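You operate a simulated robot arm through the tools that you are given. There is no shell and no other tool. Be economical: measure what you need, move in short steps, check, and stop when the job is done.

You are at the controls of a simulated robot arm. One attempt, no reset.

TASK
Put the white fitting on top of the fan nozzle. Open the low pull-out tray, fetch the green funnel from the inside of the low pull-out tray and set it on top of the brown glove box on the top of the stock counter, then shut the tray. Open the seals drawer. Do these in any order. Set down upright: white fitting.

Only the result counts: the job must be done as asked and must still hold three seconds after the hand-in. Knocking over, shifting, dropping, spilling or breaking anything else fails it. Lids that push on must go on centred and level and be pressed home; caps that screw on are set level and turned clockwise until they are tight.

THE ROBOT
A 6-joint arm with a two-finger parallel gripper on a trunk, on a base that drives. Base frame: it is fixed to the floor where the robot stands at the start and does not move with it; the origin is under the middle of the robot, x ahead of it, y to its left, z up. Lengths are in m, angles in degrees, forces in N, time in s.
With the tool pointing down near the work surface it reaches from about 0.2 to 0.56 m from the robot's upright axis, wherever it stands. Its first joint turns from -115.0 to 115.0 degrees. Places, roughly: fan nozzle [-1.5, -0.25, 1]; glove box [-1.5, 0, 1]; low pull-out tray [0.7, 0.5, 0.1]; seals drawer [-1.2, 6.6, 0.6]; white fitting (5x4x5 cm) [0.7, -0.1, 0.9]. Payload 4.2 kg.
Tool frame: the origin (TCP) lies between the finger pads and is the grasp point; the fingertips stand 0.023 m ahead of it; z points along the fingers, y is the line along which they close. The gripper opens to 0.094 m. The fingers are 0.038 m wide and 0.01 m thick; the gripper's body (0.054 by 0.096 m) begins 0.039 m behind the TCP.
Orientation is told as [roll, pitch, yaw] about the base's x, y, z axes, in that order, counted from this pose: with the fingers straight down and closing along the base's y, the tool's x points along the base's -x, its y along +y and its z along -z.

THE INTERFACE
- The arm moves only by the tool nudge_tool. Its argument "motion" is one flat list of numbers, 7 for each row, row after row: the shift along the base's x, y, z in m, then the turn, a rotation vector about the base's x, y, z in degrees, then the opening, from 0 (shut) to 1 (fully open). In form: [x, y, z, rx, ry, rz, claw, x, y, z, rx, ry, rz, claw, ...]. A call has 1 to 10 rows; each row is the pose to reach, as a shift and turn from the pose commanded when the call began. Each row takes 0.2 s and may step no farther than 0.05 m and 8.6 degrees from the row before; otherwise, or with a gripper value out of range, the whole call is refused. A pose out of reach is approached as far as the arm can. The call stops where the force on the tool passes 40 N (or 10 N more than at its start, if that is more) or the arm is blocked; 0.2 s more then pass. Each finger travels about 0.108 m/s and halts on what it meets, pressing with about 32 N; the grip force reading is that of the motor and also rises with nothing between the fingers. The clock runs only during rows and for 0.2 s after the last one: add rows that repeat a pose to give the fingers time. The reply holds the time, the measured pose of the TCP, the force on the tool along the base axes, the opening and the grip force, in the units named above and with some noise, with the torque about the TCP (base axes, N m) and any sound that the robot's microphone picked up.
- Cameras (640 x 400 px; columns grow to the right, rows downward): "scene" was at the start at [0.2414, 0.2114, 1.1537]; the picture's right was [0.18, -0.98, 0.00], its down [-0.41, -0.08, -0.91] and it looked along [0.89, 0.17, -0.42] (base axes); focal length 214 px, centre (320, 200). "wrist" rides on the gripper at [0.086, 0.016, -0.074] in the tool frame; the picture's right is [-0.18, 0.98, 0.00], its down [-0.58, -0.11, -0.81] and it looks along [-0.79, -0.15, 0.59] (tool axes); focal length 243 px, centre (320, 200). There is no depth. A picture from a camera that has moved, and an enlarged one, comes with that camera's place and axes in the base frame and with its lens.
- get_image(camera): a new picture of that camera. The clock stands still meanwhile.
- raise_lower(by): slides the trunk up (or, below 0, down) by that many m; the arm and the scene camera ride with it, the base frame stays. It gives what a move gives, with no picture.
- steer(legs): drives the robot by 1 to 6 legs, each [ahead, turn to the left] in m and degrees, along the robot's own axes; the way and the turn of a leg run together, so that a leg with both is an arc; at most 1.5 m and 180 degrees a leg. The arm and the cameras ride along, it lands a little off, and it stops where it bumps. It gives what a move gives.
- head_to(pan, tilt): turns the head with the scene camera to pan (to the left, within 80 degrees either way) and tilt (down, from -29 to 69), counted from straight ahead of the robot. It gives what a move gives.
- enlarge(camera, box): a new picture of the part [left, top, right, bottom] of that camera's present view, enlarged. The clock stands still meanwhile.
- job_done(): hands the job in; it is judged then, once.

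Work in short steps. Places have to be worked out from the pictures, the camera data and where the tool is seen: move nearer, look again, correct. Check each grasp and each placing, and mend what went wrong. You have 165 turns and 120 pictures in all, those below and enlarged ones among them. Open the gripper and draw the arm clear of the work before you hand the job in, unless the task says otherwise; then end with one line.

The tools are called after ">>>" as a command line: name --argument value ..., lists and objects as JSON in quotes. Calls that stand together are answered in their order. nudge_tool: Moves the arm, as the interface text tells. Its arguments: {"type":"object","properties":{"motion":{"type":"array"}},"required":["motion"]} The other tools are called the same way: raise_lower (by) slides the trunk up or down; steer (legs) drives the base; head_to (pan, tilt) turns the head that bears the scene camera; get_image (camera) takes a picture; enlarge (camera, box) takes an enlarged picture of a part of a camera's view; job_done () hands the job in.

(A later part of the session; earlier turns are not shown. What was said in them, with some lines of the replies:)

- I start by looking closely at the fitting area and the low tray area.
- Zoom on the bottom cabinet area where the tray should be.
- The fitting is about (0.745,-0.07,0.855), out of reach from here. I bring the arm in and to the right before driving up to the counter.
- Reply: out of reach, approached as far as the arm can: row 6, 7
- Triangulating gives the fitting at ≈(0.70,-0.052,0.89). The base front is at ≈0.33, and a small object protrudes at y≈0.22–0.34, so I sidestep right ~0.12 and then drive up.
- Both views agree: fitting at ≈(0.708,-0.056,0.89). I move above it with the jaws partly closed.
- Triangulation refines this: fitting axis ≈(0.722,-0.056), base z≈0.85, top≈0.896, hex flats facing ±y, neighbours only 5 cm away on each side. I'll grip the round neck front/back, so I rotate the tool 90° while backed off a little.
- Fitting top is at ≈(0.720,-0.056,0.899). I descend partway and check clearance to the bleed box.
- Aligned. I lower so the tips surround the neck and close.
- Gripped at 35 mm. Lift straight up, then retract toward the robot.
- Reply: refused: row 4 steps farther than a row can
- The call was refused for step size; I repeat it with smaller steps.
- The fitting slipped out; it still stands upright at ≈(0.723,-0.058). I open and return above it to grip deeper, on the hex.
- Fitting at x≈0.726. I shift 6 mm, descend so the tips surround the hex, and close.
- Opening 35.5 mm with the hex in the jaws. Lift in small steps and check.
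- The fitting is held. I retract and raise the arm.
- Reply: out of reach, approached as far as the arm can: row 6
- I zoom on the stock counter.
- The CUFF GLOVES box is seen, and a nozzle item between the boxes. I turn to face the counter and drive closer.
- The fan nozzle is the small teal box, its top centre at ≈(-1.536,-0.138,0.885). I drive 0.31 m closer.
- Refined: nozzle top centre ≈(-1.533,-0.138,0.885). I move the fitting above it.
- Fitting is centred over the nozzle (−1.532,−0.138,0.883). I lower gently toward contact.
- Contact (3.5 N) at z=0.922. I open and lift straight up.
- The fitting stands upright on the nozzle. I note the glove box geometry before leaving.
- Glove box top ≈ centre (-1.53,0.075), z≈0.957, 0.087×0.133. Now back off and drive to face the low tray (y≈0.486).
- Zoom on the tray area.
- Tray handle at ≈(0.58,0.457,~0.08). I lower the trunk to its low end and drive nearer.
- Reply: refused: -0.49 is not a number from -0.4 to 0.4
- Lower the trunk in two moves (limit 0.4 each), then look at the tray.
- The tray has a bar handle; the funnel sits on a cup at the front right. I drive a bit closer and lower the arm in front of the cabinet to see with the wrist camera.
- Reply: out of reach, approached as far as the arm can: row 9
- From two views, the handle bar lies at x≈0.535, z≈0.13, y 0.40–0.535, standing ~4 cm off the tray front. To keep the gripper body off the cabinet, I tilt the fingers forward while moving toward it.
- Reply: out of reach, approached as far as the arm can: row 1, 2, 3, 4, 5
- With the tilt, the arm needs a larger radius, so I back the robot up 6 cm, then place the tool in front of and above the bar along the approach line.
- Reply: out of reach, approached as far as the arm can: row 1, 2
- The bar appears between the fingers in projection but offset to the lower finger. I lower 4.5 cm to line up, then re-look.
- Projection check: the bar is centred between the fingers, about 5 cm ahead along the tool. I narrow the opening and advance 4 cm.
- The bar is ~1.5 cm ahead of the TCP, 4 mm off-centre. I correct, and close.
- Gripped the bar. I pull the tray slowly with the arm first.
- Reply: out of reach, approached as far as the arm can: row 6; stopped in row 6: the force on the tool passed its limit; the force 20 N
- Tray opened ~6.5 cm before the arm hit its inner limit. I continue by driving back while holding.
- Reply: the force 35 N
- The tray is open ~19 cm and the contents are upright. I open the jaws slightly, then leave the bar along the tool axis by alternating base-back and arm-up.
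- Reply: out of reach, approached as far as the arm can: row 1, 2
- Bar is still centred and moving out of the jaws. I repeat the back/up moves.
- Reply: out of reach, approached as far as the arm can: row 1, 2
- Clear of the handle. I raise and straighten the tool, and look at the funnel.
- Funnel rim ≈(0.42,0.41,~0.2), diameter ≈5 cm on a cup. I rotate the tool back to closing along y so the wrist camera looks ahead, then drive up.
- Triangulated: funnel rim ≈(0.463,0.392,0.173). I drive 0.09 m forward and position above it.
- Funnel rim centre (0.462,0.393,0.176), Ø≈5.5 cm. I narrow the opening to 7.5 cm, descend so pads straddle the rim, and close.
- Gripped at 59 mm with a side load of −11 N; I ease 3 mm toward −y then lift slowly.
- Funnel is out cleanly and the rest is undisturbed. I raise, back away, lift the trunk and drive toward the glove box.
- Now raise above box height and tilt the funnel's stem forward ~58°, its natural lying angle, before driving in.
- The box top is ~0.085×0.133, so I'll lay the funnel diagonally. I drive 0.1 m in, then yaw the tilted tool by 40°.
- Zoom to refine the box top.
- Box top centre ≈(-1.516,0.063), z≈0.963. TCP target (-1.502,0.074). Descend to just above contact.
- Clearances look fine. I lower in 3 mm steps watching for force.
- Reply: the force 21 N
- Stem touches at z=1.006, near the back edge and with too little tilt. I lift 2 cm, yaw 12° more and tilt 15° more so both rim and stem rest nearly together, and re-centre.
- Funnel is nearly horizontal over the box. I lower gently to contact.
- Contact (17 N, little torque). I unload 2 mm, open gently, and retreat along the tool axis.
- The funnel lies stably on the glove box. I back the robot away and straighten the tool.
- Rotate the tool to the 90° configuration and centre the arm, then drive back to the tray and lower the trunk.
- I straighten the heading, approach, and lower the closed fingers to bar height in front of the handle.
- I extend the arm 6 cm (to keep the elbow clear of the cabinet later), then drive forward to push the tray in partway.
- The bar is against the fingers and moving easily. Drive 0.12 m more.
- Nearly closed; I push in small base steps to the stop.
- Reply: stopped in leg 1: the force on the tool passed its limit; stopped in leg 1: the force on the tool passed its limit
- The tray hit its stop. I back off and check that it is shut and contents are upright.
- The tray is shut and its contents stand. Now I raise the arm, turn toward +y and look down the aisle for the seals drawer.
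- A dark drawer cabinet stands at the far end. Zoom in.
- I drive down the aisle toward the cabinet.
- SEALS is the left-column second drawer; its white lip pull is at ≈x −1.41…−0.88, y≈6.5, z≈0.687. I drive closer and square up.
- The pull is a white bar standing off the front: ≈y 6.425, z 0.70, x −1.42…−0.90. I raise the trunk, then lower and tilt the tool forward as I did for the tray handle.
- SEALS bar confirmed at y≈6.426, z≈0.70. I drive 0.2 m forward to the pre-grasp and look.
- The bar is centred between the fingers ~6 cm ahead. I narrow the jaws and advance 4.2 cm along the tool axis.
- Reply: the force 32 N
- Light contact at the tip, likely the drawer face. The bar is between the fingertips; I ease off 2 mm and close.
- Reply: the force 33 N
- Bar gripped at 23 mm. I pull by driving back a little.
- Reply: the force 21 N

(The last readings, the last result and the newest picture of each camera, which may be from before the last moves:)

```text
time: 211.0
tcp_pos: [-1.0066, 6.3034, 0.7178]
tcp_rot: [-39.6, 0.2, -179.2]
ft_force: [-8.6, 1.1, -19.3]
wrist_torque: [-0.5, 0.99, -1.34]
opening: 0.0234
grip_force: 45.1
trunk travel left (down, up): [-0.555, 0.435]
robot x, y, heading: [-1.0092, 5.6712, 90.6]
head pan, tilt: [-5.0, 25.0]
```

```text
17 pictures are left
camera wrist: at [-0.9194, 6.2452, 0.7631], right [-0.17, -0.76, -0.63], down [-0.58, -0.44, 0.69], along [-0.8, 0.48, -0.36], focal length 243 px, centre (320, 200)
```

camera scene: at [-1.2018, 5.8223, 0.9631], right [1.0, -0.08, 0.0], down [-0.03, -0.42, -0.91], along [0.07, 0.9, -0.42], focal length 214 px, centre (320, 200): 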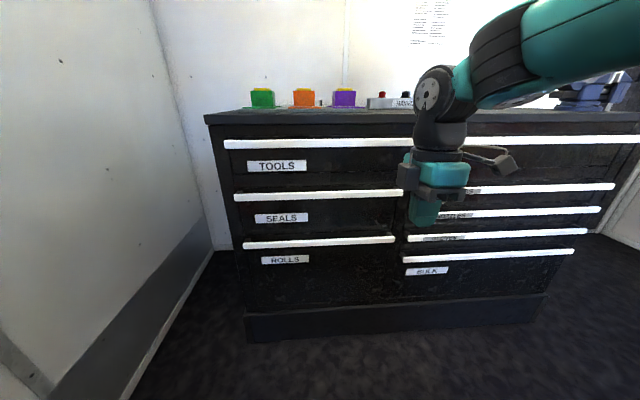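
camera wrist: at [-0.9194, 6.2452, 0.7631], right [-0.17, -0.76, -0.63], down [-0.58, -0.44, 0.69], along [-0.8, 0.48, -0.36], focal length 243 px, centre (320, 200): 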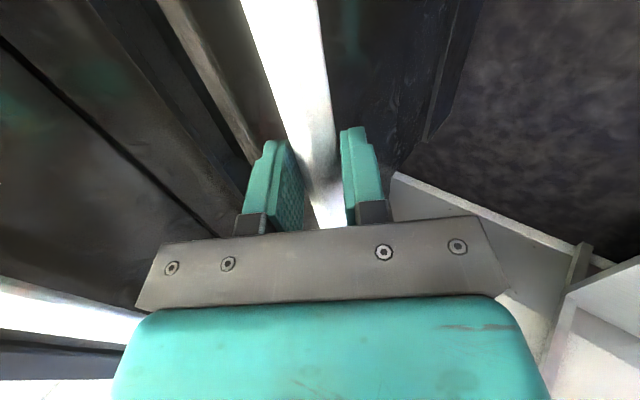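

The drawer opens. I pull further, another 0.17 m, then view it.

>>> steer --legs '[[-0.17, 0]]'

>>> get_image --camera "scene"

```text
time: 212.5
tcp_pos: [-1.0084, 6.13, 0.7178]
tcp_rot: [-39.7, -0.1, -179.2]
ft_force: [-26.1, 1.4, -8.5]
wrist_torque: [-0.38, 1.02, -1.31]
opening: 0.023
grip_force: 44.6
trunk travel left (down, up): [-0.555, 0.435]
robot x, y, heading: [-1.008, 5.5021, 90.9]
head pan, tilt: [-5.0, 25.0]
```

```text
16 pictures are left
camera scene: at [-1.2021, 5.7398, 1.2128], right [1.0, -0.07, 0.0], down [-0.03, -0.42, -0.91], along [0.07, 0.9, -0.42], focal length 214 px, centre (320, 200)
```

scene: 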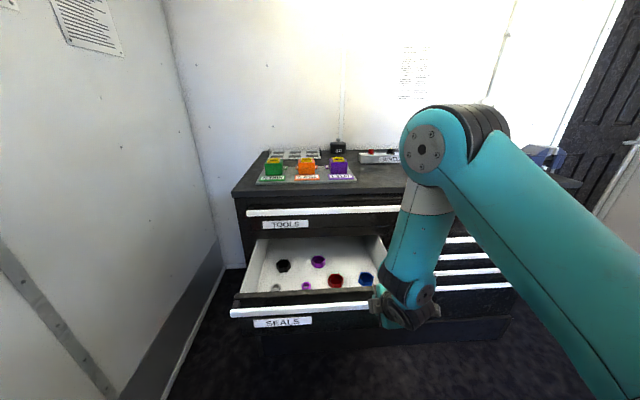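

Opened ~27 cm. I pull a bit more to be safe.

>>> steer --legs '[[-0.05, 0]]'

```text
time: 213.4
tcp_pos: [-1.0068, 6.0787, 0.7174]
tcp_rot: [-39.7, -0.2, -179.0]
ft_force: [-14.8, 1.6, -5.7]
wrist_torque: [-0.41, 1.44, -1.11]
opening: 0.023
grip_force: 44.7
trunk travel left (down, up): [-0.555, 0.435]
robot x, y, heading: [-1.0109, 5.4488, 91.1]
head pan, tilt: [-5.0, 25.0]
```

Opened ~32 cm. I release and retreat along the tool axis.

>>> nudge_tool --motion '[0, 0, 0, 0, 0, 0, 0.3, 0, 0, 0, 0, 0, 0, 0.45, 0, 0, 0, 0, 0, 0, 0.45, 0, -0.006, 0.008, 0, 0, 0, 0.45, 0, -0.019, 0.023, 0, 0, 0, 0.45, 0, -0.032, 0.038, 0, 0, 0, 0.5, 0, -0.045, 0.055, 0, 0, 0, 0.5]'

>>> steer --legs '[[-0.3, 0]]'

>>> get_image --camera "scene"

```text
time: 215.0
tcp_pos: [-1.0076, 6.0347, 0.771]
tcp_rot: [-39.7, -0.2, -179.1]
ft_force: [0.8, -0.1, -0.3]
wrist_torque: [-0.01, -0.02, 0.01]
opening: 0.0472
grip_force: 0.2
trunk travel left (down, up): [-0.555, 0.435]
robot x, y, heading: [-1.0105, 5.4474, 90.6]
head pan, tilt: [-5.0, 25.0]
```

```text
time: 217.1
tcp_pos: [-1.0017, 5.7287, 0.7716]
tcp_rot: [-39.8, -0.2, -179.0]
ft_force: [-0.8, 0.5, 0.5]
wrist_torque: [0.02, 0.03, -0.02]
opening: 0.0469
grip_force: 0.0
trunk travel left (down, up): [-0.555, 0.435]
robot x, y, heading: [-1.0042, 5.1403, 90.7]
head pan, tilt: [-5.0, 25.0]
```

```text
15 pictures are left
camera scene: at [-1.1962, 5.3837, 1.2131], right [1.0, -0.07, 0.0], down [-0.03, -0.42, -0.91], along [0.07, 0.9, -0.42], focal length 214 px, centre (320, 200)
```

scene: 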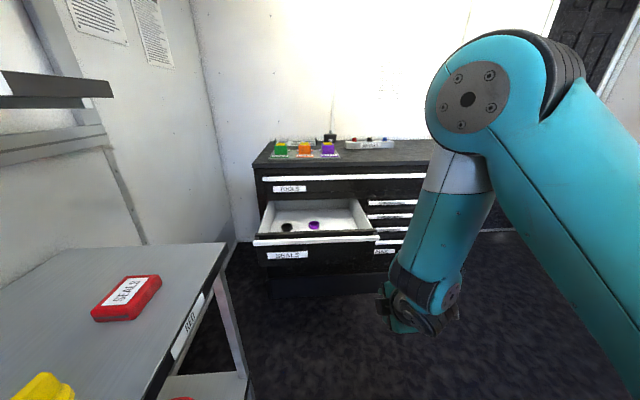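

The seals drawer stays open and the arm is clear. The fitting and funnel were still in place when I last checked, and the tray is shut. I hand in.

>>> job_done

```text
The job is handed in.
```

I've handed the job in with every step done: the white fitting stands upright on the fan nozzle, the green funnel lies on its side on the glove box, the low tray is shut, and the seals drawer is open about 32 cm.
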